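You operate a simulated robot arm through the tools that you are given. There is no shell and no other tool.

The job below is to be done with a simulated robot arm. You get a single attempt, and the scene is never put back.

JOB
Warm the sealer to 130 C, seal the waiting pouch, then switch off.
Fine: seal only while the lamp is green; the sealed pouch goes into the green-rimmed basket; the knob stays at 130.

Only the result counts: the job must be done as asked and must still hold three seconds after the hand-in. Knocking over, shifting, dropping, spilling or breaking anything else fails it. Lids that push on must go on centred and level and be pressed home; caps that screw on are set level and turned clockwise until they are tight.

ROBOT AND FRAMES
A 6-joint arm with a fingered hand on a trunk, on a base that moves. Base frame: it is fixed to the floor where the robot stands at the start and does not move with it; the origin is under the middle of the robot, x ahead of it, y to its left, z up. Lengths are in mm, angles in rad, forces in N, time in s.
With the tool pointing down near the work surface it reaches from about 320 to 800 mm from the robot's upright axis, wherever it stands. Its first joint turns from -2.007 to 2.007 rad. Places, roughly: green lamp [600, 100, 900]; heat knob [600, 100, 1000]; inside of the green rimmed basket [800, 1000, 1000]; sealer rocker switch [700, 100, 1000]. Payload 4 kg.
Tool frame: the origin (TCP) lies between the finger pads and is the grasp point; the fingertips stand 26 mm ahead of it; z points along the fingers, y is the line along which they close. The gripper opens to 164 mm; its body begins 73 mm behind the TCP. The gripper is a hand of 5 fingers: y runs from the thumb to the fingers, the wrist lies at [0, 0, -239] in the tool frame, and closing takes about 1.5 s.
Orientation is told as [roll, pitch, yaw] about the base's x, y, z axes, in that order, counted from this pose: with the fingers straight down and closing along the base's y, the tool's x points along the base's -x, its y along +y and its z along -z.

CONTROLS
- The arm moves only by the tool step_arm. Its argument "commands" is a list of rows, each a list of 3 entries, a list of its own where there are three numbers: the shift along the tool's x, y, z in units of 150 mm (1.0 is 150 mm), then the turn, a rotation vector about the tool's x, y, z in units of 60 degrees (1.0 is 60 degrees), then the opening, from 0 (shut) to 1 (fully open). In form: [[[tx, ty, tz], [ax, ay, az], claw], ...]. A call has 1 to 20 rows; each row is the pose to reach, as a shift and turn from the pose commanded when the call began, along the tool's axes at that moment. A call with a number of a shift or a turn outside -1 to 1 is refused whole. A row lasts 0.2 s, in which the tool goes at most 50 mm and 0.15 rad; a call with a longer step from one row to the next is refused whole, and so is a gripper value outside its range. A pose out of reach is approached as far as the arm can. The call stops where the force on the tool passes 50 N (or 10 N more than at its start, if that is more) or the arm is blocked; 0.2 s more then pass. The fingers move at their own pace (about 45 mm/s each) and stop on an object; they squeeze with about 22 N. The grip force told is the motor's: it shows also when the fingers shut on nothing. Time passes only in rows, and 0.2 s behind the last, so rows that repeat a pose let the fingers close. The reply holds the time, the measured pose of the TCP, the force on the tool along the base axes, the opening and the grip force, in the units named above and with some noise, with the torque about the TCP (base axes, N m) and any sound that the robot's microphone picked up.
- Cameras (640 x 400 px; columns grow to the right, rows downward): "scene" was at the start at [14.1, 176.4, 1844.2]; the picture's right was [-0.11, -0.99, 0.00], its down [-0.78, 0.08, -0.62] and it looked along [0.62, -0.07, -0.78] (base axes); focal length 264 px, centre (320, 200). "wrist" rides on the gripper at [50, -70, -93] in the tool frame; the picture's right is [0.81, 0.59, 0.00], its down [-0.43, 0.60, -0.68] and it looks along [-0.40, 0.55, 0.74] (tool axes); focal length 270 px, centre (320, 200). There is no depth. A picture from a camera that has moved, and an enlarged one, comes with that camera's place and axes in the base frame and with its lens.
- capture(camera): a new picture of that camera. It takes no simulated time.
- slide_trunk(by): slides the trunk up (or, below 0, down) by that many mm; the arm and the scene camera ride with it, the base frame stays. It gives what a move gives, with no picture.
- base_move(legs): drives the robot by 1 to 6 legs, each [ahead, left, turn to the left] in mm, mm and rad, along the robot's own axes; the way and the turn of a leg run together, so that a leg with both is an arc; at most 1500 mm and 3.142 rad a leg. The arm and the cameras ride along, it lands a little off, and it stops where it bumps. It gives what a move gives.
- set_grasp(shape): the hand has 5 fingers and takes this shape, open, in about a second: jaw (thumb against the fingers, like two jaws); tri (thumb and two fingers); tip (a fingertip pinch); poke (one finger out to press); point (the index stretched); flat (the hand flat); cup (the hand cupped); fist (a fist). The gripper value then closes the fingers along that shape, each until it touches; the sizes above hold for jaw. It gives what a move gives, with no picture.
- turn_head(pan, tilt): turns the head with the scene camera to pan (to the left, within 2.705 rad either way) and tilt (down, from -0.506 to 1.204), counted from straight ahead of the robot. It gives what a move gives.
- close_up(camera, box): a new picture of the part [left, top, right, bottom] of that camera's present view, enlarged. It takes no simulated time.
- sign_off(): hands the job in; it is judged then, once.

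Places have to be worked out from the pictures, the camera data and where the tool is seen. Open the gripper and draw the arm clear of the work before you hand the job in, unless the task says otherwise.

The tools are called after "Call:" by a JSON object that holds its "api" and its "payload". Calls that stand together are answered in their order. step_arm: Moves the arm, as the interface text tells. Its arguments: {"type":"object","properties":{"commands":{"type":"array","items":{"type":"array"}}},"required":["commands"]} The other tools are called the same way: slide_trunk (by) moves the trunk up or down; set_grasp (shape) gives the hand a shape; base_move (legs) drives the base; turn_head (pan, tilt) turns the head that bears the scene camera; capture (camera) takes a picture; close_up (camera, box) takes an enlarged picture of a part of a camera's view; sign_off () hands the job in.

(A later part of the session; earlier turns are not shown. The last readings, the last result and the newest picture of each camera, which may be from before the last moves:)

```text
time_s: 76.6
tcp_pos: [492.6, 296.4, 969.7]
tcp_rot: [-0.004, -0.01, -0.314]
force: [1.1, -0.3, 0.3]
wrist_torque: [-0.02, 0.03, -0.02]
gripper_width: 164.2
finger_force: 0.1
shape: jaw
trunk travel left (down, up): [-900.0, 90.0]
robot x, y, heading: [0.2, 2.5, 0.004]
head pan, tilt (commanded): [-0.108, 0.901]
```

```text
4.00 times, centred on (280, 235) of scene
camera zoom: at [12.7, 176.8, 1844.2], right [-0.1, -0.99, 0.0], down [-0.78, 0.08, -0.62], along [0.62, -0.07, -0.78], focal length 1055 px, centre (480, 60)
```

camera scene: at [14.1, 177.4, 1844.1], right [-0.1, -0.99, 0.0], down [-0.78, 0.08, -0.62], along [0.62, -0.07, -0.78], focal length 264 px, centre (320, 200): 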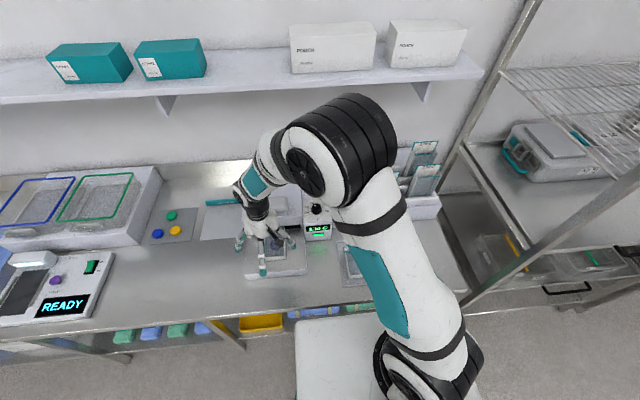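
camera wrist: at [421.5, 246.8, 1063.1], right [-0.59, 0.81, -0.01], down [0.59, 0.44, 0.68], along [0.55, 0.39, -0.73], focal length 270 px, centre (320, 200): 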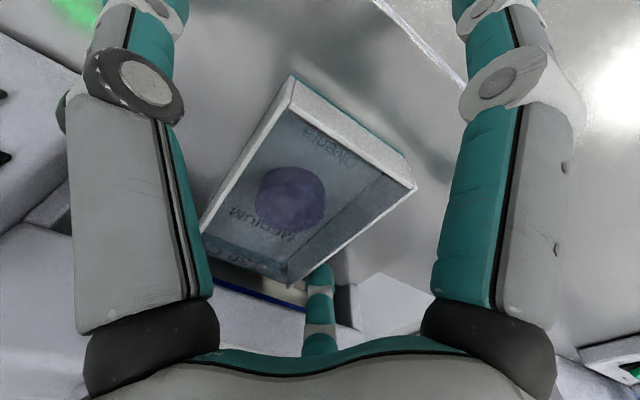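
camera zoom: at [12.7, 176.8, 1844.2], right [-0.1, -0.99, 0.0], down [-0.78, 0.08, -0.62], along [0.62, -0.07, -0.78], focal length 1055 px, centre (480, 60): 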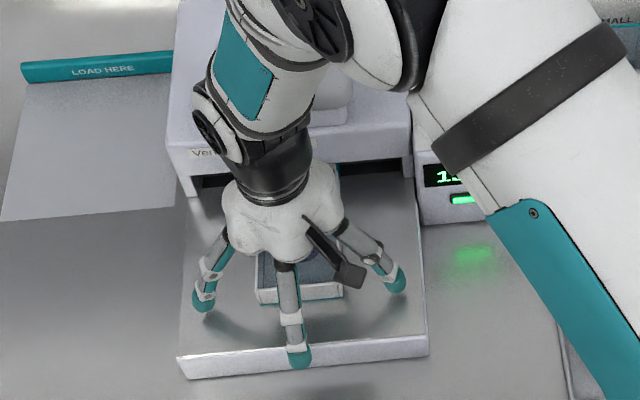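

All fingers are down around the pouch with no contact. I'll close to about 0.43, so the side pairs squeeze the walls while the rear finger stays off the near end.

Call:
{"api": "step_arm", "payload": {"commands": [[[0, 0, 0], [0, 0, 0], 0.8], [[0, 0, 0], [0, 0, 0], 0.6], [[0, 0, 0], [0, 0, 0], 0.5], [[0, 0, 0], [0, 0, 0], 0.43], [[0, 0, 0], [0, 0, 0], 0.43], [[0, 0, 0], [0, 0, 0], 0.43], [[0, 0, 0], [0, 0, 0], 0.43]]}}

Call:
{"api": "capture", "payload": {"camera": "wrist"}}

Call:
{"api": "close_up", "payload": {"camera": "scene", "box": [240, 205, 320, 285]}}

```text
time_s: 78.2
tcp_pos: [492.6, 296.2, 969.5]
tcp_rot: [-0.003, -0.008, -0.315]
force: [0.2, -0.3, 0.5]
wrist_torque: [-0.03, 0.01, 0.0]
gripper_width: 74.3
finger_force: 22.3
shape: jaw
trunk travel left (down, up): [-900.0, 90.0]
robot x, y, heading: [1.0, 0.4, 0.006]
head pan, tilt (commanded): [-0.108, 0.901]
```

```text
taken
camera wrist: at [421.5, 246.8, 1063.1], right [-0.59, 0.81, -0.01], down [0.59, 0.44, 0.68], along [0.55, 0.39, -0.73], focal length 270 px, centre (320, 200)
```

wrist: 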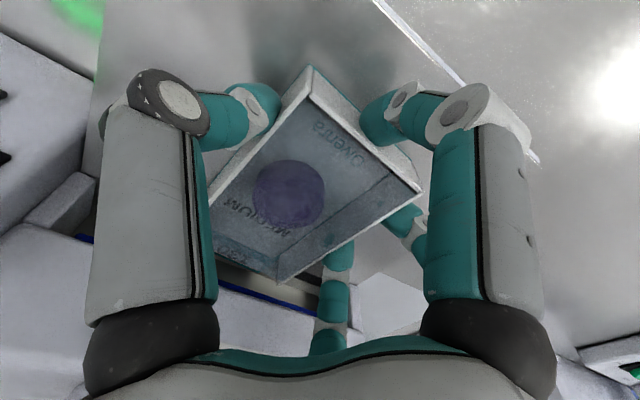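

```text
5.00 times, centred on (280, 245) of scene
camera zoom: at [12.9, 176.9, 1844.2], right [-0.1, -0.99, 0.0], down [-0.78, 0.08, -0.62], along [0.62, -0.07, -0.78], focal length 1319 px, centre (520, -25)
```

zoom: 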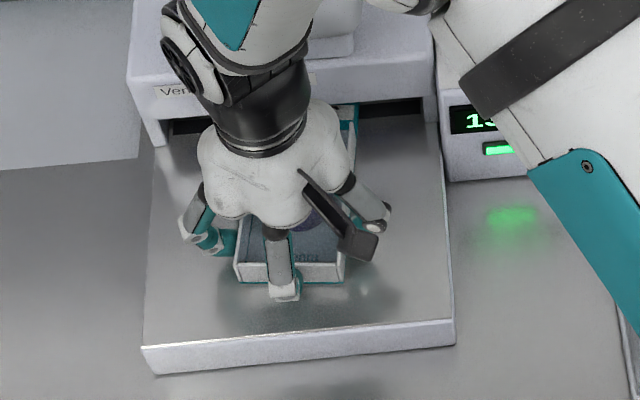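

The grip is firm (74 mm, 22 N) and side forces are nil. I'll draw the pouch straight back toward me by 60 mm.

Call:
{"api": "step_arm", "payload": {"commands": [[[0.047, -0.015, -0.007], [0, 0, 0], 0.43], [[0.095, -0.031, -0.014], [0, 0, 0], 0.43], [[0.142, -0.046, -0.014], [0, 0, 0], 0.43], [[0.19, -0.062, -0.014], [0, 0, 0], 0.43], [[0.237, -0.077, -0.014], [0, 0, 0], 0.43], [[0.285, -0.093, -0.014], [0, 0, 0], 0.43], [[0.332, -0.108, -0.014], [0, 0, 0], 0.43], [[0.38, -0.124, -0.014], [0, 0, 0], 0.43]]}}

Call:
{"api": "capture", "payload": {"camera": "wrist"}}

Call:
{"api": "close_up", "payload": {"camera": "scene", "box": [240, 205, 320, 285]}}

```text
time_s: 80.0
tcp_pos: [432.9, 297.5, 971.2]
tcp_rot: [-0.004, -0.011, -0.315]
force: [-0.9, 0.1, -0.9]
wrist_torque: [0.0, 0.01, -0.05]
gripper_width: 73.9
finger_force: 21.7
shape: jaw
trunk travel left (down, up): [-900.0, 90.0]
robot x, y, heading: [-2.4, 3.5, 0.005]
head pan, tilt (commanded): [-0.108, 0.901]
```

```text
taken
camera wrist: at [361.4, 247.0, 1065.0], right [-0.59, 0.81, -0.01], down [0.59, 0.44, 0.68], along [0.55, 0.39, -0.73], focal length 270 px, centre (320, 200)
```

wrist: 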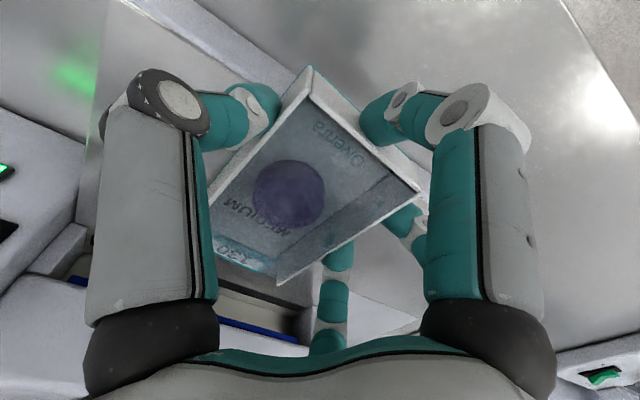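

```text
5.00 times, centred on (280, 245) of scene
camera zoom: at [12.7, 177.0, 1844.2], right [-0.1, -0.99, 0.0], down [-0.78, 0.08, -0.62], along [0.62, -0.07, -0.78], focal length 1319 px, centre (520, -25)
```

zoom: 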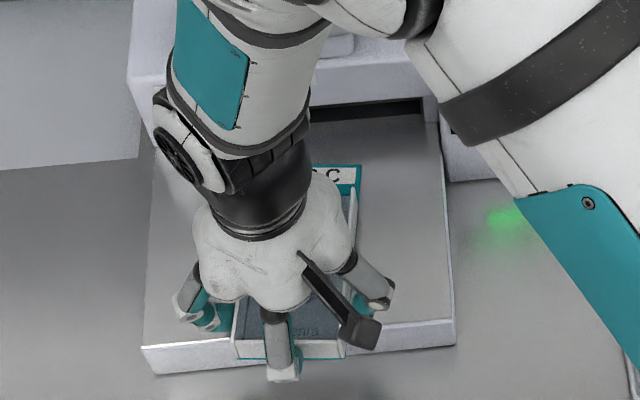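

The pouch slid out with the hand. I'll zoom in on the header to check for a seal.

Call:
{"api": "close_up", "payload": {"camera": "scene", "box": [276, 232, 296, 252]}}

Call:
{"api": "close_up", "payload": {"camera": "wrist", "box": [195, 200, 345, 300]}}

```text
16.00 times, centred on (286, 242) of scene
camera zoom: at [12.7, 177.0, 1844.2], right [-0.1, -0.99, 0.0], down [-0.78, 0.08, -0.62], along [0.62, -0.07, -0.78], focal length 4221 px, centre (864, -472)
```

zoom: 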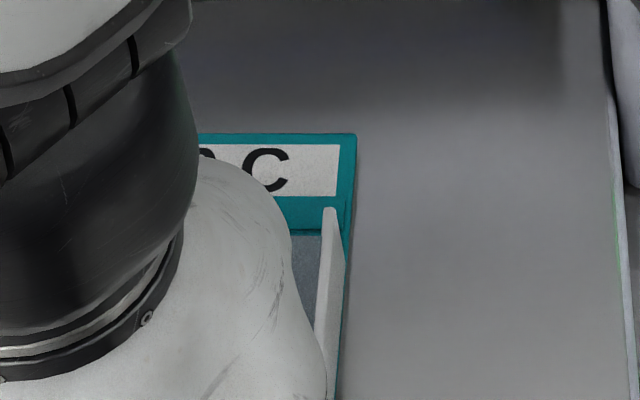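

```text
4.00 times, centred on (270, 250) of wrist
camera zoom: at [361.4, 247.0, 1065.0], right [-0.59, 0.81, -0.01], down [0.59, 0.44, 0.68], along [0.55, 0.39, -0.73], focal length 1081 px, centre (520, 0)
```

zoom: 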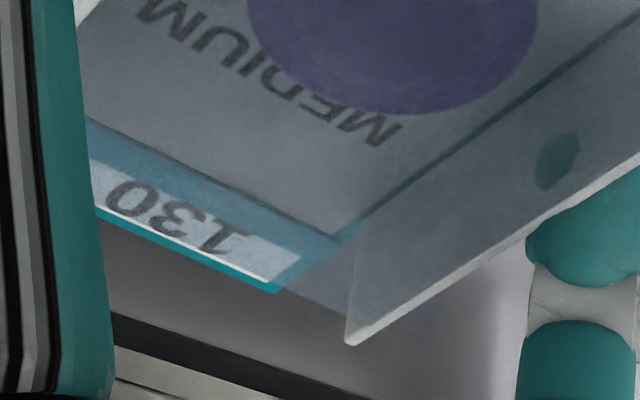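

The header shows no seal mark, and no sound or other cue came from the roughly 2.7 s press, so the dwell was probably too short. I still hold the pouch. It turned about 7° clockwise in the grip, so I'll rotate it back and recentre before reinserting it.

Call:
{"api": "step_arm", "payload": {"commands": [[[0, 0, 0], [0, 0, -0.06], 0.43], [[-0.006, -0.019, 0], [0, 0, -0.117], 0.43], [[-0.012, -0.038, 0], [0, 0, -0.117], 0.43], [[-0.012, -0.038, 0], [0, 0, -0.117], 0.43]]}}

Call:
{"api": "capture", "payload": {"camera": "wrist"}}

Call:
{"api": "close_up", "payload": {"camera": "scene", "box": [260, 215, 310, 265]}}

```text
time_s: 81.0
tcp_pos: [433.3, 290.3, 972.0]
tcp_rot: [-0.007, -0.009, -0.192]
force: [0.3, 0.3, -0.5]
wrist_torque: [0.03, 0.03, 0.0]
gripper_width: 74.1
finger_force: 21.9
shape: jaw
trunk travel left (down, up): [-900.0, 90.0]
robot x, y, heading: [1.9, 1.8, 0.002]
head pan, tilt (commanded): [-0.108, 0.901]
```

```text
taken
camera wrist: at [368.0, 232.1, 1065.4], right [-0.68, 0.73, -0.01], down [0.53, 0.51, 0.68], along [0.5, 0.46, -0.73], focal length 270 px, centre (320, 200)
```

wrist: 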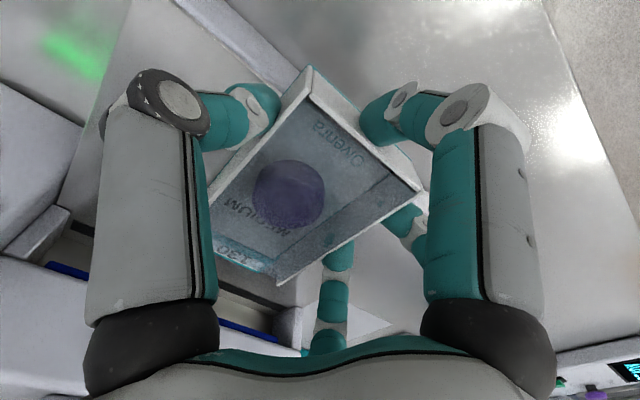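

```text
8.00 times, centred on (285, 240) of scene
camera zoom: at [12.9, 177.0, 1844.2], right [-0.1, -0.99, 0.0], down [-0.78, 0.08, -0.62], along [0.62, -0.07, -0.78], focal length 2110 px, centre (600, -120)
```

zoom: 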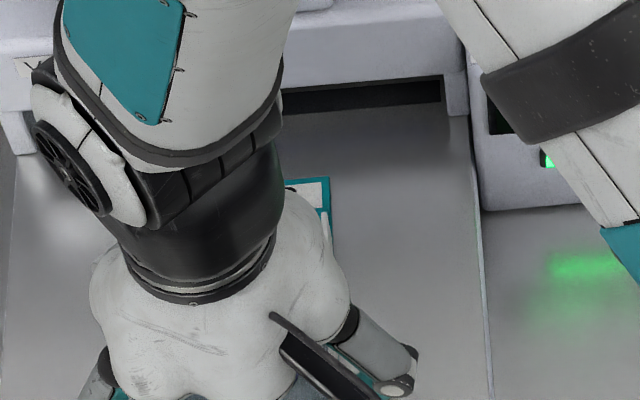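

The header edge is now square to the slot. I'll slide the pouch straight back in, about 60 mm with a 3 mm sideways correction.

Call:
{"api": "step_arm", "payload": {"commands": [[[-0.04, 0.004, 0], [0, 0, 0], 0.43], [[-0.08, 0.01, 0], [0, 0, 0], 0.43], [[-0.12, 0.016, 0], [0, 0, 0], 0.43], [[-0.16, 0.022, 0], [0, 0, 0], 0.43], [[-0.2, 0.028, 0], [0, 0, 0], 0.43], [[-0.24, 0.034, 0], [0, 0, 0], 0.43], [[-0.28, 0.04, 0], [0, 0, 0], 0.43], [[-0.32, 0.046, 0], [0, 0, 0], 0.43], [[-0.36, 0.051, 0], [0, 0, 0], 0.43], [[-0.3965, 0.0567, 0], [0, 0, 0], 0.43]]}}

Call:
{"api": "capture", "payload": {"camera": "wrist"}}

Call:
{"api": "close_up", "payload": {"camera": "scene", "box": [260, 205, 310, 255]}}

```text
time_s: 83.2
tcp_pos: [492.0, 286.5, 971.5]
tcp_rot: [-0.007, -0.01, -0.192]
force: [-1.1, -0.3, -0.5]
wrist_torque: [0.03, 0.02, -0.02]
gripper_width: 74.1
finger_force: 21.7
shape: jaw
trunk travel left (down, up): [-900.0, 90.0]
robot x, y, heading: [1.8, -0.2, 0.002]
head pan, tilt (commanded): [-0.108, 0.901]
```

```text
taken
camera wrist: at [427.3, 229.5, 1064.8], right [-0.68, 0.73, -0.01], down [0.53, 0.51, 0.68], along [0.5, 0.46, -0.73], focal length 270 px, centre (320, 200)
```

wrist: 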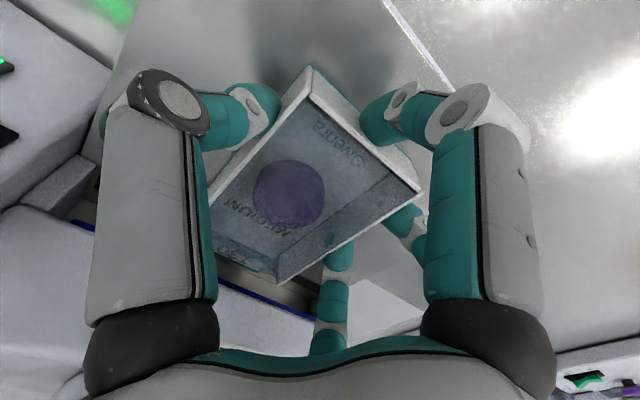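

```text
8.00 times, centred on (285, 230) of scene
camera zoom: at [13.1, 176.9, 1844.2], right [-0.1, -0.99, 0.0], down [-0.78, 0.08, -0.62], along [0.62, -0.07, -0.78], focal length 2110 px, centre (600, -40)
```

zoom: 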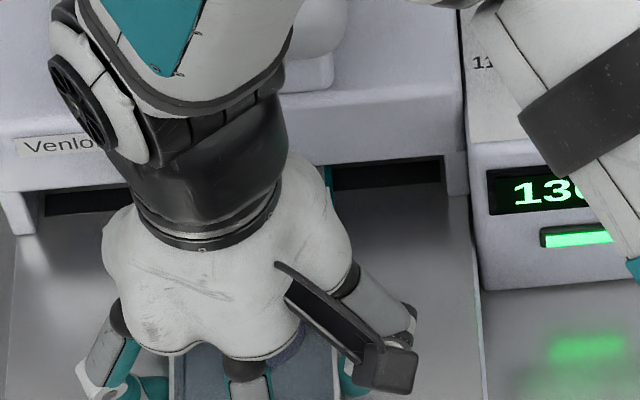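

Header is back in the slot. I'll nudge in a few more millimetres, watching for the backstop.

Call:
{"api": "step_arm", "payload": {"commands": [[[-0.0098, 0.0019, 0], [0, 0, 0], 0.43], [[-0.0196, 0.0038, 0], [0, 0, 0], 0.43], [[-0.0294, 0.0057, 0], [0, 0, 0], 0.43]]}}

Call:
{"api": "close_up", "payload": {"camera": "wrist", "box": [200, 190, 340, 310]}}

```text
time_s: 84.0
tcp_pos: [496.7, 286.4, 972.0]
tcp_rot: [-0.004, -0.01, -0.193]
force: [-0.6, -0.3, -0.1]
wrist_torque: [-0.02, 0.01, 0.01]
gripper_width: 73.9
finger_force: 21.8
shape: jaw
trunk travel left (down, up): [-900.0, 90.0]
robot x, y, heading: [-0.3, 1.3, 0.002]
head pan, tilt (commanded): [-0.108, 0.901]
```

```text
3.33 times, centred on (270, 250) of wrist
camera zoom: at [432.2, 229.2, 1065.7], right [-0.68, 0.73, -0.01], down [0.53, 0.51, 0.68], along [0.5, 0.46, -0.73], focal length 901 px, centre (487, 33)
```

zoom: 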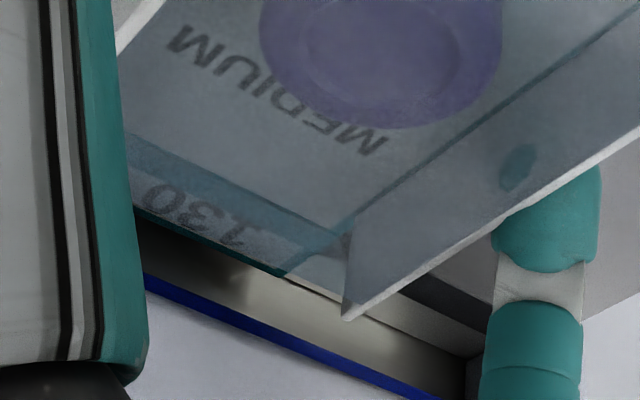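

The header is still about 8 mm short of the backstop. At the stop, the teal band next to the film would lie right over the heater strip, so I'll keep pushing gently until I feel contact.

Call:
{"api": "step_arm", "payload": {"commands": [[[-0.0098, 0.0019, 0], [0, 0, 0], 0.43], [[-0.0196, 0.0038, 0], [0, 0, 0], 0.43]]}}

Call:
{"api": "step_arm", "payload": {"commands": [[[-0.0098, 0.0019, 0], [0, 0, 0], 0.43], [[-0.0196, 0.0038, 0], [0, 0, 0], 0.43]]}}

Call:
{"api": "close_up", "payload": {"camera": "wrist", "box": [200, 190, 340, 310]}}

```text
time_s: 84.6
tcp_pos: [500.0, 287.3, 972.8]
tcp_rot: [-0.005, -0.01, -0.193]
force: [0.9, 0.1, -0.7]
wrist_torque: [0.0, -0.03, -0.02]
gripper_width: 74.0
finger_force: 21.9
shape: jaw
trunk travel left (down, up): [-900.0, 90.0]
robot x, y, heading: [-1.5, 3.2, -0.0]
head pan, tilt (commanded): [-0.108, 0.901]
```

```text
time_s: 85.2
tcp_pos: [502.7, 288.0, 971.9]
tcp_rot: [-0.005, -0.008, -0.192]
force: [-0.6, -0.3, 0.4]
wrist_torque: [-0.03, 0.02, -0.01]
gripper_width: 74.3
finger_force: 21.7
shape: jaw
trunk travel left (down, up): [-900.0, 90.0]
robot x, y, heading: [-2.6, 2.4, 0.003]
head pan, tilt (commanded): [-0.108, 0.901]
```

```text
3.33 times, centred on (270, 250) of wrist
camera zoom: at [438.1, 229.1, 1066.1], right [-0.68, 0.73, -0.01], down [0.53, 0.51, 0.68], along [0.5, 0.46, -0.74], focal length 901 px, centre (487, 33)
```

zoom: 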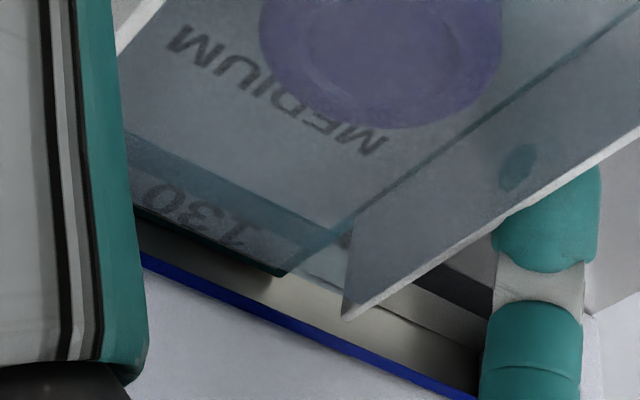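

Still free. I'll continue a few more millimetres in 1.5 mm steps.

Call:
{"api": "step_arm", "payload": {"commands": [[[-0.0098, 0.0019, 0], [0, 0, 0], 0.43], [[-0.0196, 0.0038, 0], [0, 0, 0], 0.43]]}}

Call:
{"api": "close_up", "payload": {"camera": "wrist", "box": [200, 190, 340, 310]}}

Call:
{"api": "close_up", "payload": {"camera": "scene", "box": [260, 205, 310, 255]}}

```text
time_s: 85.8
tcp_pos: [504.0, 286.8, 972.9]
tcp_rot: [-0.006, -0.007, -0.192]
force: [-10.2, -0.7, 1.3]
wrist_torque: [0.01, 0.14, -0.23]
gripper_width: 73.9
finger_force: 21.4
shape: jaw
trunk travel left (down, up): [-900.0, 90.0]
robot x, y, heading: [-1.2, 2.6, 0.007]
head pan, tilt (commanded): [-0.108, 0.901]
```

```text
3.33 times, centred on (270, 250) of wrist
camera zoom: at [439.2, 229.8, 1065.8], right [-0.68, 0.73, -0.01], down [0.53, 0.51, 0.68], along [0.5, 0.46, -0.74], focal length 901 px, centre (487, 33)
```

zoom: 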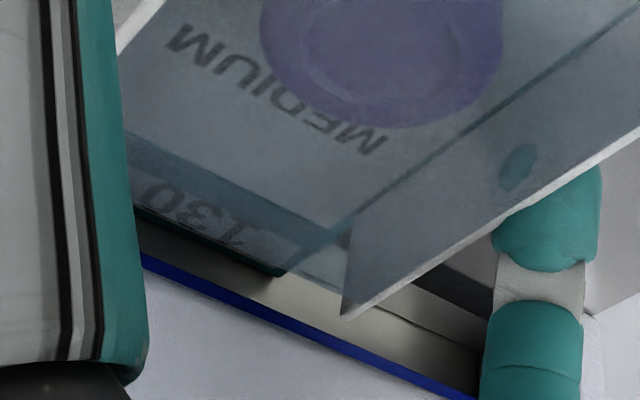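

```text
8.00 times, centred on (285, 230) of scene
camera zoom: at [11.1, 176.9, 1844.2], right [-0.1, -0.99, 0.0], down [-0.78, 0.08, -0.62], along [0.62, -0.07, -0.78], focal length 2110 px, centre (600, -40)
```

zoom: 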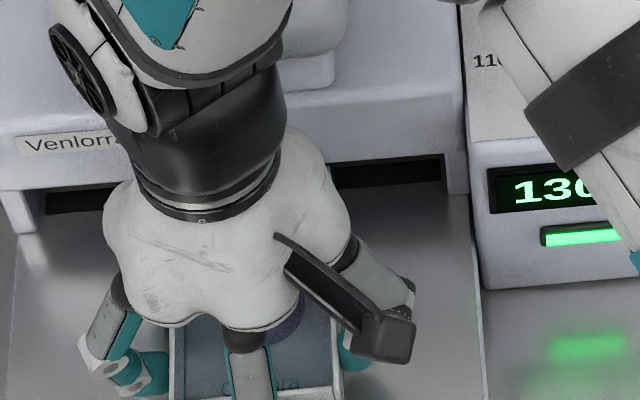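

I felt the backstop (10 N), so the pouch is now fully home. I'll ease off slightly, set it down, open the fingers, back away 20 mm so no fingertip is under the lip, and rise.

Call:
{"api": "step_arm", "payload": {"commands": [[[0.0065, -0.0013, 0.012], [0, 0, 0], 0.43], [[0.0065, -0.0013, 0.016], [0, 0, 0], 0.5], [[0.0065, -0.0013, 0.016], [0, 0, 0], 0.7], [[0.0065, -0.0013, 0.016], [0, 0, 0], 1], [[0.0065, -0.0013, 0.016], [0, 0, 0], 1], [[0.0065, -0.0013, 0.016], [0, 0, 0], 1], [[0.0065, -0.0013, 0.016], [0, 0, 0], 1], [[0.0065, -0.0013, 0.016], [0, 0, 0], 1], [[0.0065, -0.0013, 0.016], [0, 0, 0], 1]]}}

Call:
{"api": "capture", "payload": {"camera": "wrist"}}

```text
time_s: 87.8
tcp_pos: [504.6, 286.6, 970.7]
tcp_rot: [-0.005, -0.008, -0.191]
force: [-3.0, 1.8, -0.9]
wrist_torque: [-0.03, -0.04, -0.02]
gripper_width: 163.8
finger_force: 0.0
shape: jaw
trunk travel left (down, up): [-900.0, 90.0]
robot x, y, heading: [-4.1, -0.9, 0.011]
head pan, tilt (commanded): [-0.108, 0.901]
```

```text
taken
camera wrist: at [439.6, 229.7, 1062.9], right [-0.68, 0.73, -0.01], down [0.53, 0.51, 0.68], along [0.5, 0.46, -0.73], focal length 270 px, centre (320, 200)
```

wrist: 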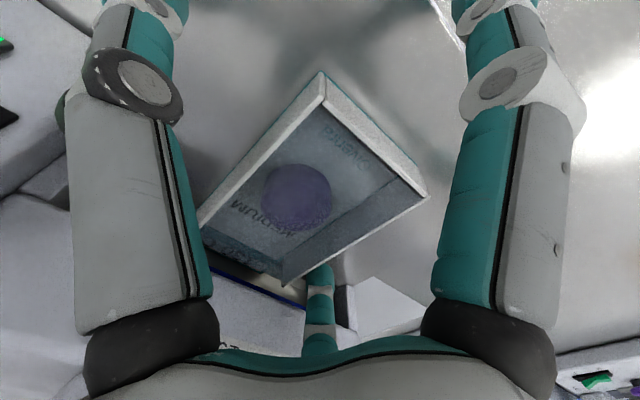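

The fingers are open with a faint 3 N side touch. I'll first rotate the hand 7° clockwise so the fingers clear both walls evenly, then back away and rise.

Call:
{"api": "step_arm", "payload": {"commands": [[[0.004, 0, 0], [0, 0, 0.06], 1], [[0.008, 0, 0], [0, 0, 0.117], 1], [[0.06, -0.01, 0], [0, 0, 0.117], 1], [[0.12, -0.022, 0], [0, 0, 0.117], 1], [[0.19, -0.036, 0], [0, 0, 0.117], 1], [[0.19, -0.036, -0.25], [0, 0, 0.117], 1], [[0.19, -0.036, -0.5], [0, 0, 0.117], 1], [[0.19, -0.036, -0.8], [0, 0, 0.117], 1], [[0.19, -0.036, -0.8], [0, 0, 0.117], 1]]}}

Call:
{"api": "capture", "payload": {"camera": "wrist"}}

Call:
{"api": "close_up", "payload": {"camera": "scene", "box": [230, 185, 330, 285]}}

```text
time_s: 89.8
tcp_pos: [476.1, 289.6, 1088.0]
tcp_rot: [-0.007, -0.009, -0.315]
force: [-0.5, 0.0, -0.3]
wrist_torque: [-0.02, 0.02, 0.02]
gripper_width: 164.1
finger_force: 0.1
shape: jaw
trunk travel left (down, up): [-900.0, 90.0]
robot x, y, heading: [2.0, 1.0, 0.003]
head pan, tilt (commanded): [-0.108, 0.901]
```

```text
taken
camera wrist: at [404.8, 239.2, 1181.4], right [-0.59, 0.81, -0.01], down [0.59, 0.44, 0.68], along [0.55, 0.39, -0.73], focal length 270 px, centre (320, 200)
```

wrist: 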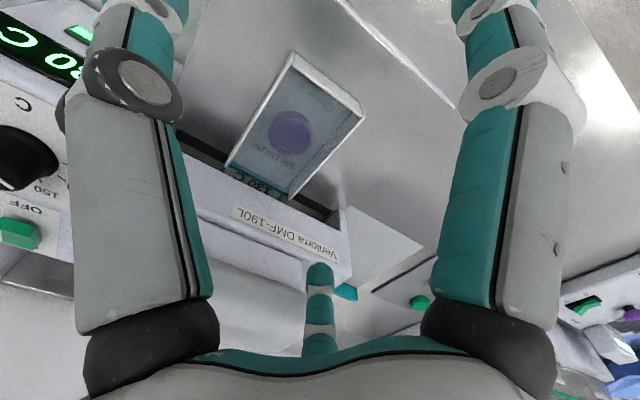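

```text
4.00 times, centred on (280, 235) of scene
camera zoom: at [14.1, 177.8, 1844.1], right [-0.1, -0.99, 0.0], down [-0.78, 0.08, -0.62], along [0.62, -0.07, -0.78], focal length 1055 px, centre (480, 60)
```

zoom: 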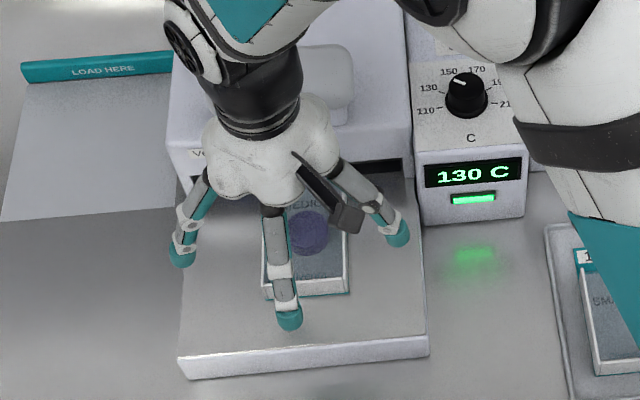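

I'll zoom on the mouth and slot to confirm how deep and straight the header sits now.

Call:
{"api": "close_up", "payload": {"camera": "wrist", "box": [190, 110, 360, 240]}}

```text
3.08 times, centred on (275, 175) of wrist
camera zoom: at [404.8, 239.2, 1181.4], right [-0.59, 0.81, -0.01], down [0.59, 0.44, 0.68], along [0.55, 0.39, -0.73], focal length 832 px, centre (458, 277)
```

zoom: 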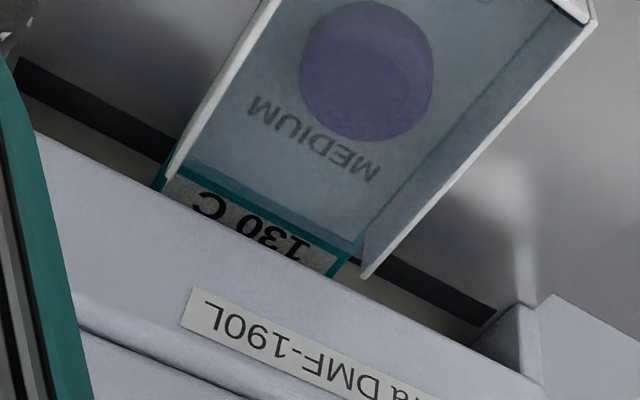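

The heater strip now lines up exactly with the teal band between the film and the label. I'll close the hand, rise, and go back over the press pad.

Call:
{"api": "step_arm", "payload": {"commands": [[[0, 0, -0.25], [0, 0, 0], 0.5], [[0, 0, -0.5], [0, 0, 0], 0.2], [[0, 0, -0.68], [0, 0, 0], 0], [[-0.2, 0.08, -0.68], [0, 0, 0], 0], [[-0.42, 0.165, -0.68], [0, 0, 0], 0], [[-0.64, 0.25, -0.68], [0, 0, 0], 0], [[-0.833, 0.327, -0.68], [0, 0, 0], 0], [[-0.833, 0.327, -0.68], [0, 0, 0], 0], [[-0.833, 0.327, -0.68], [0, 0, 0], 0]]}}

Call:
{"api": "close_up", "payload": {"camera": "scene", "box": [235, 165, 345, 285]}}

Call:
{"api": "capture", "payload": {"camera": "wrist"}}

```text
time_s: 91.8
tcp_pos: [609.5, 296.5, 1191.7]
tcp_rot: [-0.004, -0.009, -0.314]
force: [-0.3, 0.6, 0.4]
wrist_torque: [0.02, 0.0, 0.03]
gripper_width: 0.0
finger_force: 0.1
shape: jaw
trunk travel left (down, up): [-900.0, 90.0]
robot x, y, heading: [2.9, 1.1, 0.006]
head pan, tilt (commanded): [-0.108, 0.901]
```

```text
3.33 times, centred on (290, 225) of scene
camera zoom: at [13.5, 176.9, 1844.2], right [-0.1, -0.99, 0.0], down [-0.78, 0.08, -0.62], along [0.62, -0.07, -0.78], focal length 879 px, centre (420, 117)
```

zoom: 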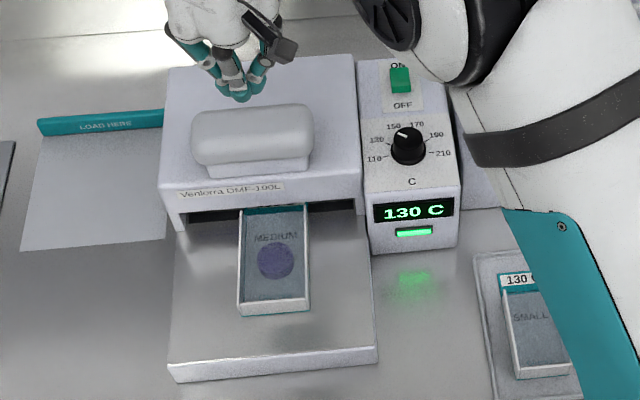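

```text
taken
camera wrist: at [537.4, 246.7, 1285.4], right [-0.59, 0.81, -0.01], down [0.59, 0.44, 0.68], along [0.55, 0.39, -0.73], focal length 270 px, centre (320, 200)
```

wrist: 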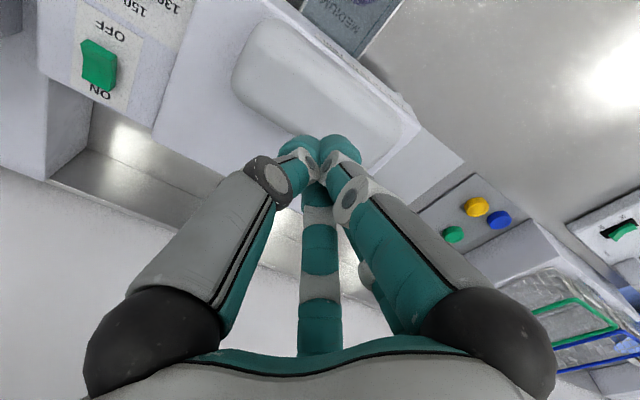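

The lamp is green at 130 C and the pouch sits straight at the stop. I'll press down now, slowing near the bottom, and hold.

Call:
{"api": "step_arm", "payload": {"commands": [[[0, 0, 0.2], [0, 0, 0], 0], [[0, 0, 0.38], [0, 0, 0], 0], [[0, 0, 0.42], [0, 0, 0], 0], [[0, 0, 0.45], [0, 0, 0], 0], [[0, 0, 0.48], [0, 0, 0], 0], [[0, 0, 0.51], [0, 0, 0], 0], [[0, 0, 0.53], [0, 0, 0], 0], [[0, 0, 0.545], [0, 0, 0], 0], [[0, 0, 0.555], [0, 0, 0], 0], [[0, 0, 0.56], [0, 0, 0], 0]]}}

Call:
{"api": "close_up", "payload": {"camera": "scene", "box": [235, 165, 345, 285]}}

```text
time_s: 94.0
tcp_pos: [609.5, 296.1, 1109.2]
tcp_rot: [-0.003, -0.013, -0.314]
force: [2.0, 2.2, 8.0]
wrist_torque: [0.2, -0.02, -0.01]
gripper_width: 0.0
finger_force: 22.4
shape: jaw
trunk travel left (down, up): [-900.0, 90.0]
robot x, y, heading: [0.8, 2.7, 0.002]
head pan, tilt (commanded): [-0.108, 0.901]
```

```text
3.33 times, centred on (290, 225) of scene
camera zoom: at [12.4, 176.9, 1844.2], right [-0.1, -0.99, 0.0], down [-0.78, 0.08, -0.62], along [0.62, -0.07, -0.78], focal length 879 px, centre (420, 117)
```

zoom: 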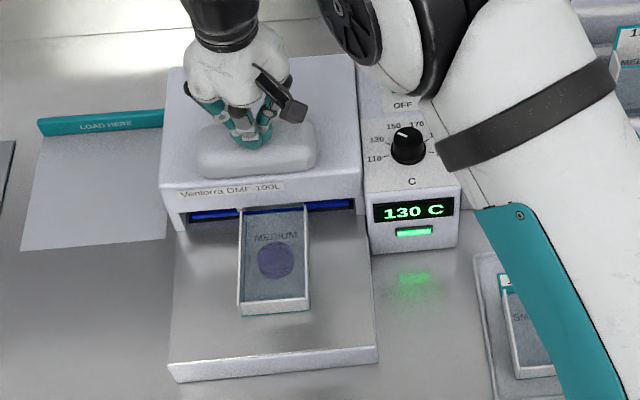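

It's just reaching the bottom (8 N). I'll add a little more press and hold for about 4 seconds.

Call:
{"api": "step_arm", "payload": {"commands": [[[0, 0, 0.006], [0, 0, 0], 0], [[0, 0, 0.012], [0, 0, 0], 0], [[0, 0, 0.016], [0, 0, 0], 0], [[0, 0, 0.018], [0, 0, 0], 0], [[0, 0, 0.018], [0, 0, 0], 0], [[0, 0, 0.018], [0, 0, 0], 0], [[0, 0, 0.018], [0, 0, 0], 0], [[0, 0, 0.018], [0, 0, 0], 0], [[0, 0, 0.018], [0, 0, 0], 0], [[0, 0, 0.018], [0, 0, 0], 0], [[0, 0, 0.018], [0, 0, 0], 0], [[0, 0, 0.018], [0, 0, 0], 0], [[0, 0, 0.018], [0, 0, 0], 0], [[0, 0, 0.018], [0, 0, 0], 0], [[0, 0, 0.018], [0, 0, 0], 0], [[0, 0, 0.018], [0, 0, 0], 0], [[0, 0, 0.018], [0, 0, 0], 0], [[0, 0, 0.018], [0, 0, 0], 0], [[0, 0, 0.018], [0, 0, 0], 0], [[0, 0, 0.018], [0, 0, 0], 0]]}}

Call:
{"api": "close_up", "payload": {"camera": "scene", "box": [235, 165, 345, 285]}}

Call:
{"api": "close_up", "payload": {"camera": "scene", "box": [262, 220, 302, 245]}}

```text
time_s: 98.2
tcp_pos: [609.3, 296.8, 1107.8]
tcp_rot: [-0.003, -0.011, -0.314]
force: [5.5, 5.7, 28.2]
wrist_torque: [0.43, -0.17, -0.02]
gripper_width: 0.0
finger_force: 22.0
shape: jaw
trunk travel left (down, up): [-900.0, 90.0]
robot x, y, heading: [-1.3, 1.9, -0.003]
head pan, tilt (commanded): [-0.108, 0.901]
```

```text
3.33 times, centred on (290, 225) of scene
camera zoom: at [10.9, 176.3, 1844.3], right [-0.1, -0.99, 0.0], down [-0.78, 0.08, -0.62], along [0.62, -0.07, -0.78], focal length 879 px, centre (420, 117)
```

zoom: 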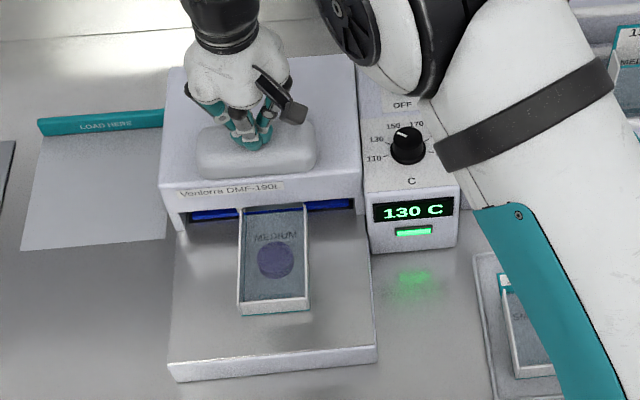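

```text
16.00 times, centred on (282, 232) of scene
camera zoom: at [10.9, 176.3, 1844.3], right [-0.1, -0.99, 0.0], down [-0.78, 0.08, -0.62], along [0.62, -0.07, -0.78], focal length 4221 px, centre (928, -320)
```

zoom: 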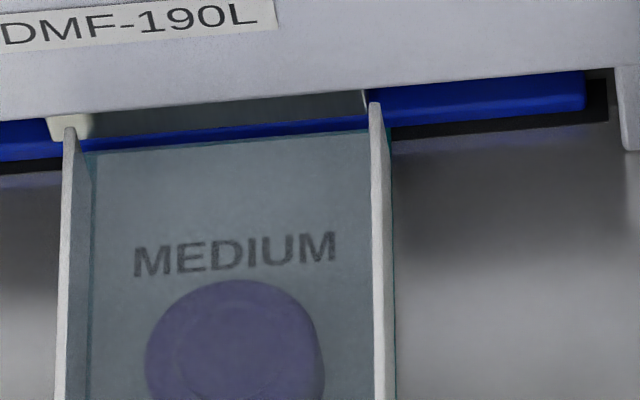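

The press is holding at 28 N with the lamp green. I'll hold about 3 seconds more with slightly more force, then lift off.

Call:
{"api": "step_arm", "payload": {"commands": [[[0, 0, 0.006], [0, 0, 0], 0], [[0, 0, 0.008], [0, 0, 0], 0], [[0, 0, 0.008], [0, 0, 0], 0], [[0, 0, 0.008], [0, 0, 0], 0], [[0, 0, 0.008], [0, 0, 0], 0], [[0, 0, 0.008], [0, 0, 0], 0], [[0, 0, 0.008], [0, 0, 0], 0], [[0, 0, 0.008], [0, 0, 0], 0], [[0, 0, 0.008], [0, 0, 0], 0], [[0, 0, 0.008], [0, 0, 0], 0], [[0, 0, 0.008], [0, 0, 0], 0], [[0, 0, 0.008], [0, 0, 0], 0], [[0, 0, 0.008], [0, 0, 0], 0], [[0, 0, 0.008], [0, 0, 0], 0]]}}

Call:
{"api": "close_up", "payload": {"camera": "scene", "box": [235, 165, 345, 285]}}

Call:
{"api": "step_arm", "payload": {"commands": [[[0, 0, -0.03], [0, 0, 0], 0], [[0, 0, -0.1], [0, 0, 0], 0], [[0, 0, -0.2], [0, 0, 0], 0], [[0, 0, -0.4], [0, 0, 0], 0], [[0, 0, -0.6], [0, 0, 0], 0], [[0, 0, -0.6], [0, 0, 0], 0]]}}

Call:
{"api": "close_up", "payload": {"camera": "scene", "box": [262, 215, 302, 240]}}

Call:
{"api": "close_up", "payload": {"camera": "scene", "box": [235, 165, 345, 285]}}

```text
time_s: 101.2
tcp_pos: [607.5, 297.1, 1108.0]
tcp_rot: [0.0, -0.012, -0.312]
force: [5.0, 4.7, 32.8]
wrist_torque: [0.38, -0.05, -0.04]
gripper_width: 0.0
finger_force: 22.7
shape: jaw
trunk travel left (down, up): [-900.0, 90.0]
robot x, y, heading: [-2.9, 1.5, 0.002]
head pan, tilt (commanded): [-0.108, 0.901]
```

```text
3.33 times, centred on (290, 225) of scene
camera zoom: at [10.1, 175.9, 1844.4], right [-0.1, -0.99, 0.0], down [-0.78, 0.08, -0.62], along [0.62, -0.06, -0.78], focal length 879 px, centre (420, 117)
```

zoom: 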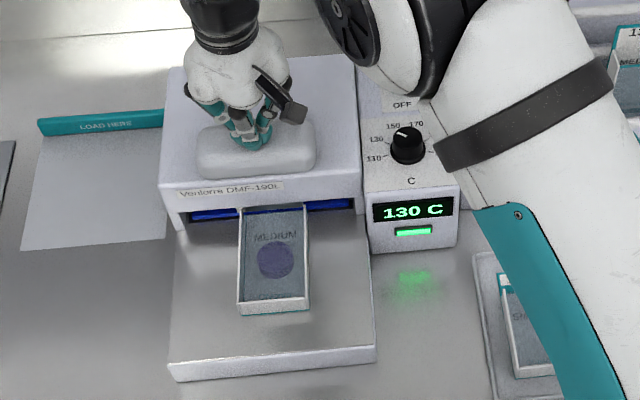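

```text
time_s: 102.6
tcp_pos: [608.3, 296.3, 1194.6]
tcp_rot: [-0.004, -0.009, -0.314]
force: [0.3, 0.1, 0.2]
wrist_torque: [-0.02, 0.0, 0.01]
gripper_width: 0.1
finger_force: 21.7
shape: jaw
trunk travel left (down, up): [-900.0, 90.0]
robot x, y, heading: [-4.5, 0.5, 0.002]
head pan, tilt (commanded): [-0.108, 0.901]
```

```text
16.00 times, centred on (282, 228) of scene
camera zoom: at [13.2, 177.1, 1844.1], right [-0.1, -0.99, 0.0], down [-0.78, 0.08, -0.62], along [0.62, -0.07, -0.78], focal length 4221 px, centre (928, -240)
```

zoom: 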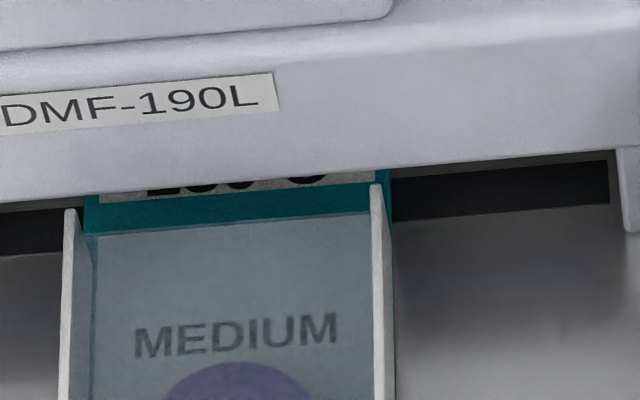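

```text
3.33 times, centred on (290, 225) of scene
camera zoom: at [13.2, 177.1, 1844.1], right [-0.1, -0.99, 0.0], down [-0.78, 0.08, -0.62], along [0.62, -0.07, -0.78], focal length 879 px, centre (420, 117)
```

zoom: 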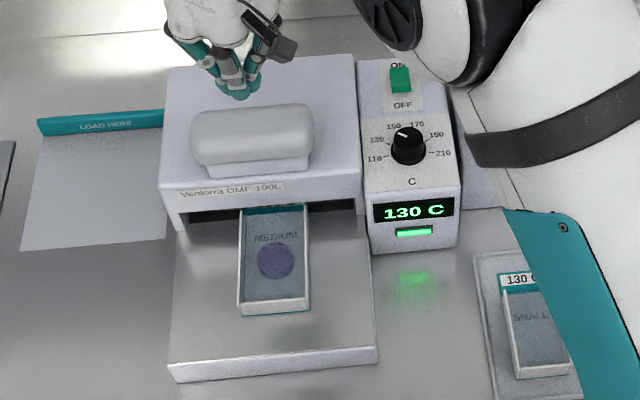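

Comparing with my earlier views: before pressing, only thin teal strips showed at the sides of the mouth. After the first press a full teal band crosses it, which is probably the seal. I'll compare with another pouch in the tray to be sure.

Call:
{"api": "close_up", "payload": {"camera": "scene", "box": [335, 230, 385, 262]}}

Call:
{"api": "close_up", "payload": {"camera": "scene", "box": [262, 220, 312, 252]}}

Call:
{"api": "close_up", "payload": {"camera": "scene", "box": [400, 140, 450, 205]}}

```text
12.50 times, centred on (360, 246) of scene
camera zoom: at [13.2, 177.1, 1844.1], right [-0.1, -0.99, 0.0], down [-0.78, 0.08, -0.62], along [0.62, -0.07, -0.78], focal length 3297 px, centre (-180, -375)
```

zoom: 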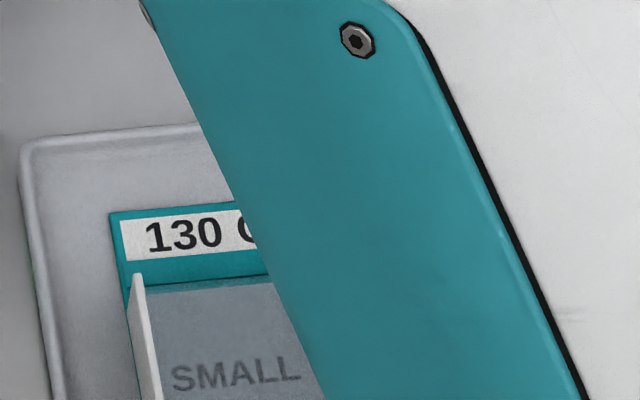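

```text
12.50 times, centred on (287, 236) of scene
camera zoom: at [13.2, 177.1, 1844.1], right [-0.1, -0.99, 0.0], down [-0.78, 0.08, -0.62], along [0.62, -0.07, -0.78], focal length 3297 px, centre (732, -250)
```

zoom: 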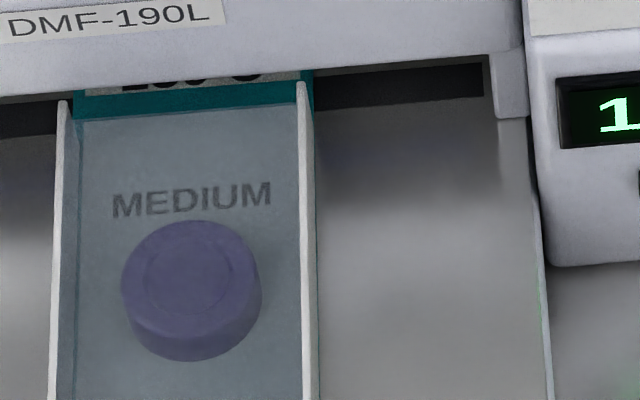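

```text
6.15 times, centred on (425, 172) of scene
camera zoom: at [13.2, 177.1, 1844.1], right [-0.1, -0.99, 0.0], down [-0.78, 0.08, -0.62], along [0.62, -0.07, -0.78], focal length 1623 px, centre (-326, 369)
```

zoom: 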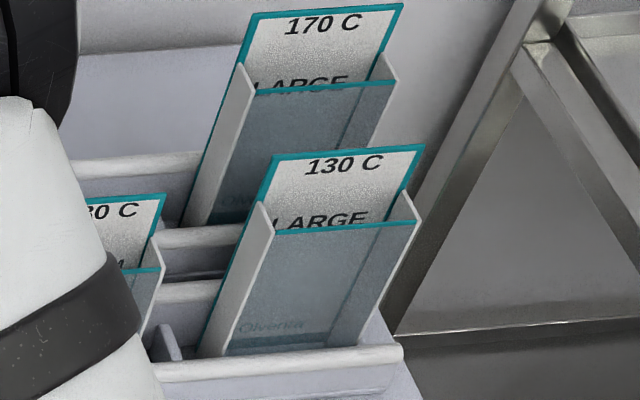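

The tray's sealed pouches show the same full teal band under the label, while the open ones in the rack don't. So the waiting pouch is sealed, and it was pressed under a green lamp both times. Next I'll switch off, forming the poke finger and moving above the rocker's OFF end.

Call:
{"api": "set_grasp", "payload": {"shape": "poke"}}

Call:
{"api": "step_arm", "payload": {"commands": [[[-0.16, -0.15, 0], [0, 0, 0], 1], [[-0.32, -0.3, 0], [0, 0, 0], 1], [[-0.48, -0.45, 0], [0, 0, 0], 1], [[-0.64, -0.6, 0], [0, 0, 0], 1], [[-0.8, -0.745, 0.1], [0, 0, 0], 1], [[-0.954, -0.888, 0.25], [0, 0, 0], 1], [[-0.954, -0.888, 0.33], [0, 0, 0], 1], [[-0.954, -0.888, 0.33], [0, 0, 0], 1]]}}

Call:
{"api": "capture", "payload": {"camera": "wrist"}}

Call:
{"api": "close_up", "payload": {"camera": "wrist", "box": [230, 40, 430, 200]}}

Call:
{"api": "close_up", "payload": {"camera": "scene", "box": [275, 135, 375, 245]}}

```text
time_s: 103.5
tcp_pos: [608.0, 297.4, 1195.1]
tcp_rot: [-0.003, -0.009, -0.316]
force: [0.0, -0.1, -0.2]
wrist_torque: [0.0, -0.02, 0.01]
gripper_width: 0.1
finger_force: 0.1
shape: poke
trunk travel left (down, up): [-900.0, 90.0]
robot x, y, heading: [0.9, -0.3, 0.003]
head pan, tilt (commanded): [-0.108, 0.901]
```

```text
time_s: 105.3
tcp_pos: [705.0, 124.9, 1147.4]
tcp_rot: [-0.004, -0.008, -0.314]
force: [-0.2, -0.2, 0.4]
wrist_torque: [0.0, 0.01, 0.08]
gripper_width: 0.0
finger_force: 0.1
shape: poke
trunk travel left (down, up): [-900.0, 90.0]
robot x, y, heading: [0.4, 0.5, 0.006]
head pan, tilt (commanded): [-0.108, 0.901]
```

```text
taken
camera wrist: at [633.7, 75.0, 1241.5], right [-0.59, 0.81, -0.01], down [0.59, 0.44, 0.68], along [0.55, 0.39, -0.73], focal length 270 px, centre (320, 200)
```

wrist: 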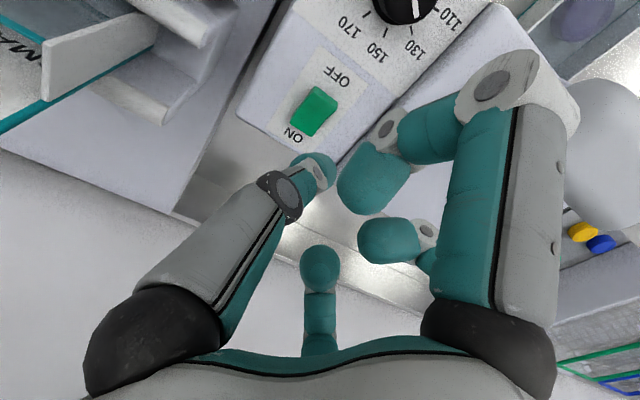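

```text
2.50 times, centred on (330, 120) of wrist
camera zoom: at [633.7, 75.0, 1241.5], right [-0.59, 0.81, -0.01], down [0.59, 0.44, 0.68], along [0.55, 0.39, -0.73], focal length 676 px, centre (295, 400)
```

zoom: 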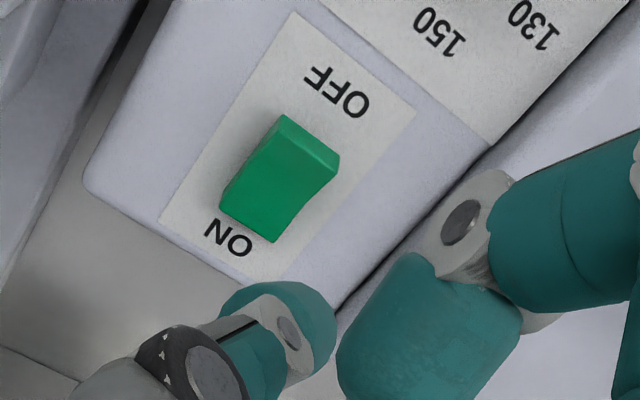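

```text
3.64 times, centred on (325, 190) of scene
camera zoom: at [13.1, 176.3, 1844.3], right [-0.1, -0.99, 0.0], down [-0.78, 0.08, -0.62], along [0.62, -0.07, -0.78], focal length 959 px, centre (302, 236)
```

zoom: 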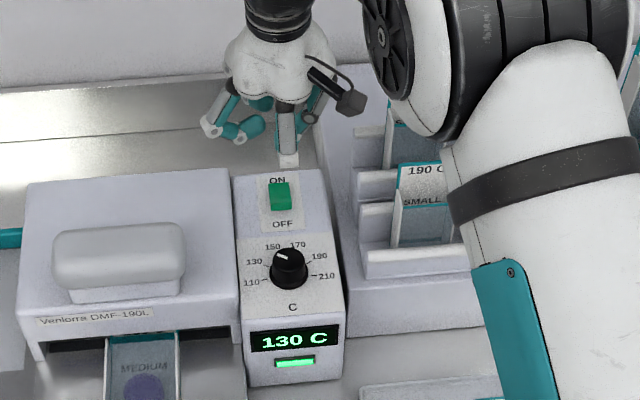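

The rocker's OFF end is raised and the tool axis is on the OFF half. I'll shift 3 mm further toward OFF, come down, and press in small steps.

Call:
{"api": "step_arm", "payload": {"commands": [[[0.019, -0.006, 0.16], [0, 0, 0], 1], [[0.019, -0.006, 0.32], [0, 0, 0], 1], [[0.019, -0.006, 0.48], [0, 0, 0], 1], [[0.019, -0.006, 0.51], [0, 0, 0], 1], [[0.019, -0.006, 0.53], [0, 0, 0], 1], [[0.019, -0.006, 0.55], [0, 0, 0], 1], [[0.019, -0.006, 0.57], [0, 0, 0], 1], [[0.019, -0.006, 0.59], [0, 0, 0], 1], [[0.019, -0.006, 0.605], [0, 0, 0], 1]]}}

Call:
{"api": "close_up", "payload": {"camera": "scene", "box": [275, 135, 375, 245]}}

```text
time_s: 107.3
tcp_pos: [700.7, 124.9, 1056.9]
tcp_rot: [-0.004, -0.008, -0.312]
force: [0.0, -0.5, 0.4]
wrist_torque: [0.0, -0.04, -0.03]
gripper_width: 0.3
finger_force: 0.1
shape: poke
trunk travel left (down, up): [-900.0, 90.0]
robot x, y, heading: [1.3, -1.2, 0.003]
head pan, tilt (commanded): [-0.108, 0.901]
```

```text
3.64 times, centred on (325, 190) of scene
camera zoom: at [13.3, 176.9, 1844.2], right [-0.1, -0.99, 0.0], down [-0.78, 0.08, -0.62], along [0.62, -0.07, -0.78], focal length 959 px, centre (302, 236)
```

zoom: 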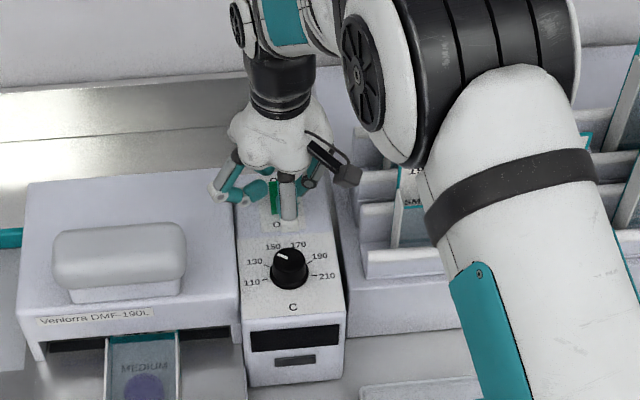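

The display and lamp are dark, so the sealer is off. I'll lift away and confirm the rocker and knob positions.

Call:
{"api": "step_arm", "payload": {"commands": [[[0, 0, -0.25], [0, 0, 0], 1], [[0, 0, -0.55], [0, 0, 0], 1], [[0, 0, -0.8], [0, 0, 0], 1], [[0, 0, -0.8], [0, 0, 0], 1]]}}

Call:
{"api": "close_up", "payload": {"camera": "scene", "box": [295, 180, 345, 245]}}

Call:
{"api": "close_up", "payload": {"camera": "wrist", "box": [230, 0, 450, 180]}}

```text
time_s: 108.3
tcp_pos: [702.5, 125.0, 1175.8]
tcp_rot: [-0.004, -0.008, -0.313]
force: [-0.4, 0.7, -0.3]
wrist_torque: [0.02, 0.04, 0.05]
gripper_width: 0.0
finger_force: 0.0
shape: poke
trunk travel left (down, up): [-900.0, 90.0]
robot x, y, heading: [-2.6, -1.8, 0.001]
head pan, tilt (commanded): [-0.108, 0.901]
```

```text
6.15 times, centred on (320, 212) of scene
camera zoom: at [13.7, 176.8, 1844.2], right [-0.1, -0.99, 0.0], down [-0.78, 0.08, -0.62], along [0.62, -0.07, -0.78], focal length 1623 px, centre (320, 123)
```

zoom: 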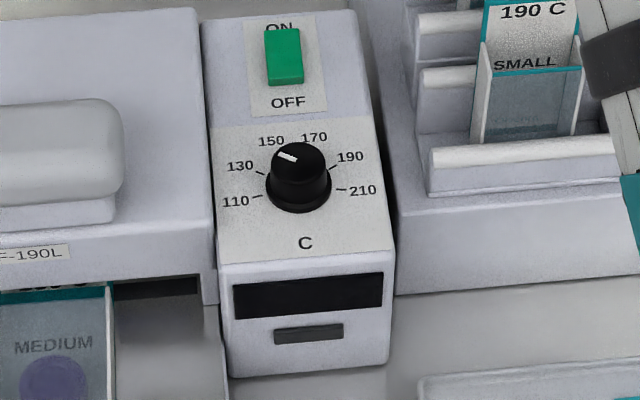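

```text
2.22 times, centred on (340, 90) of wrist
camera zoom: at [630.7, 75.8, 1269.3], right [-0.59, 0.81, -0.01], down [0.59, 0.44, 0.68], along [0.55, 0.39, -0.73], focal length 601 px, centre (276, 444)
```

zoom: 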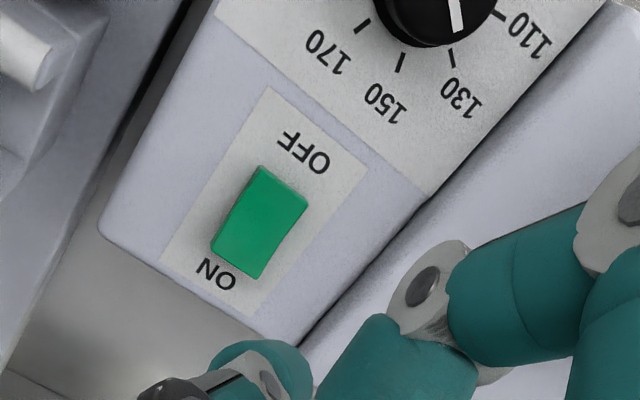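

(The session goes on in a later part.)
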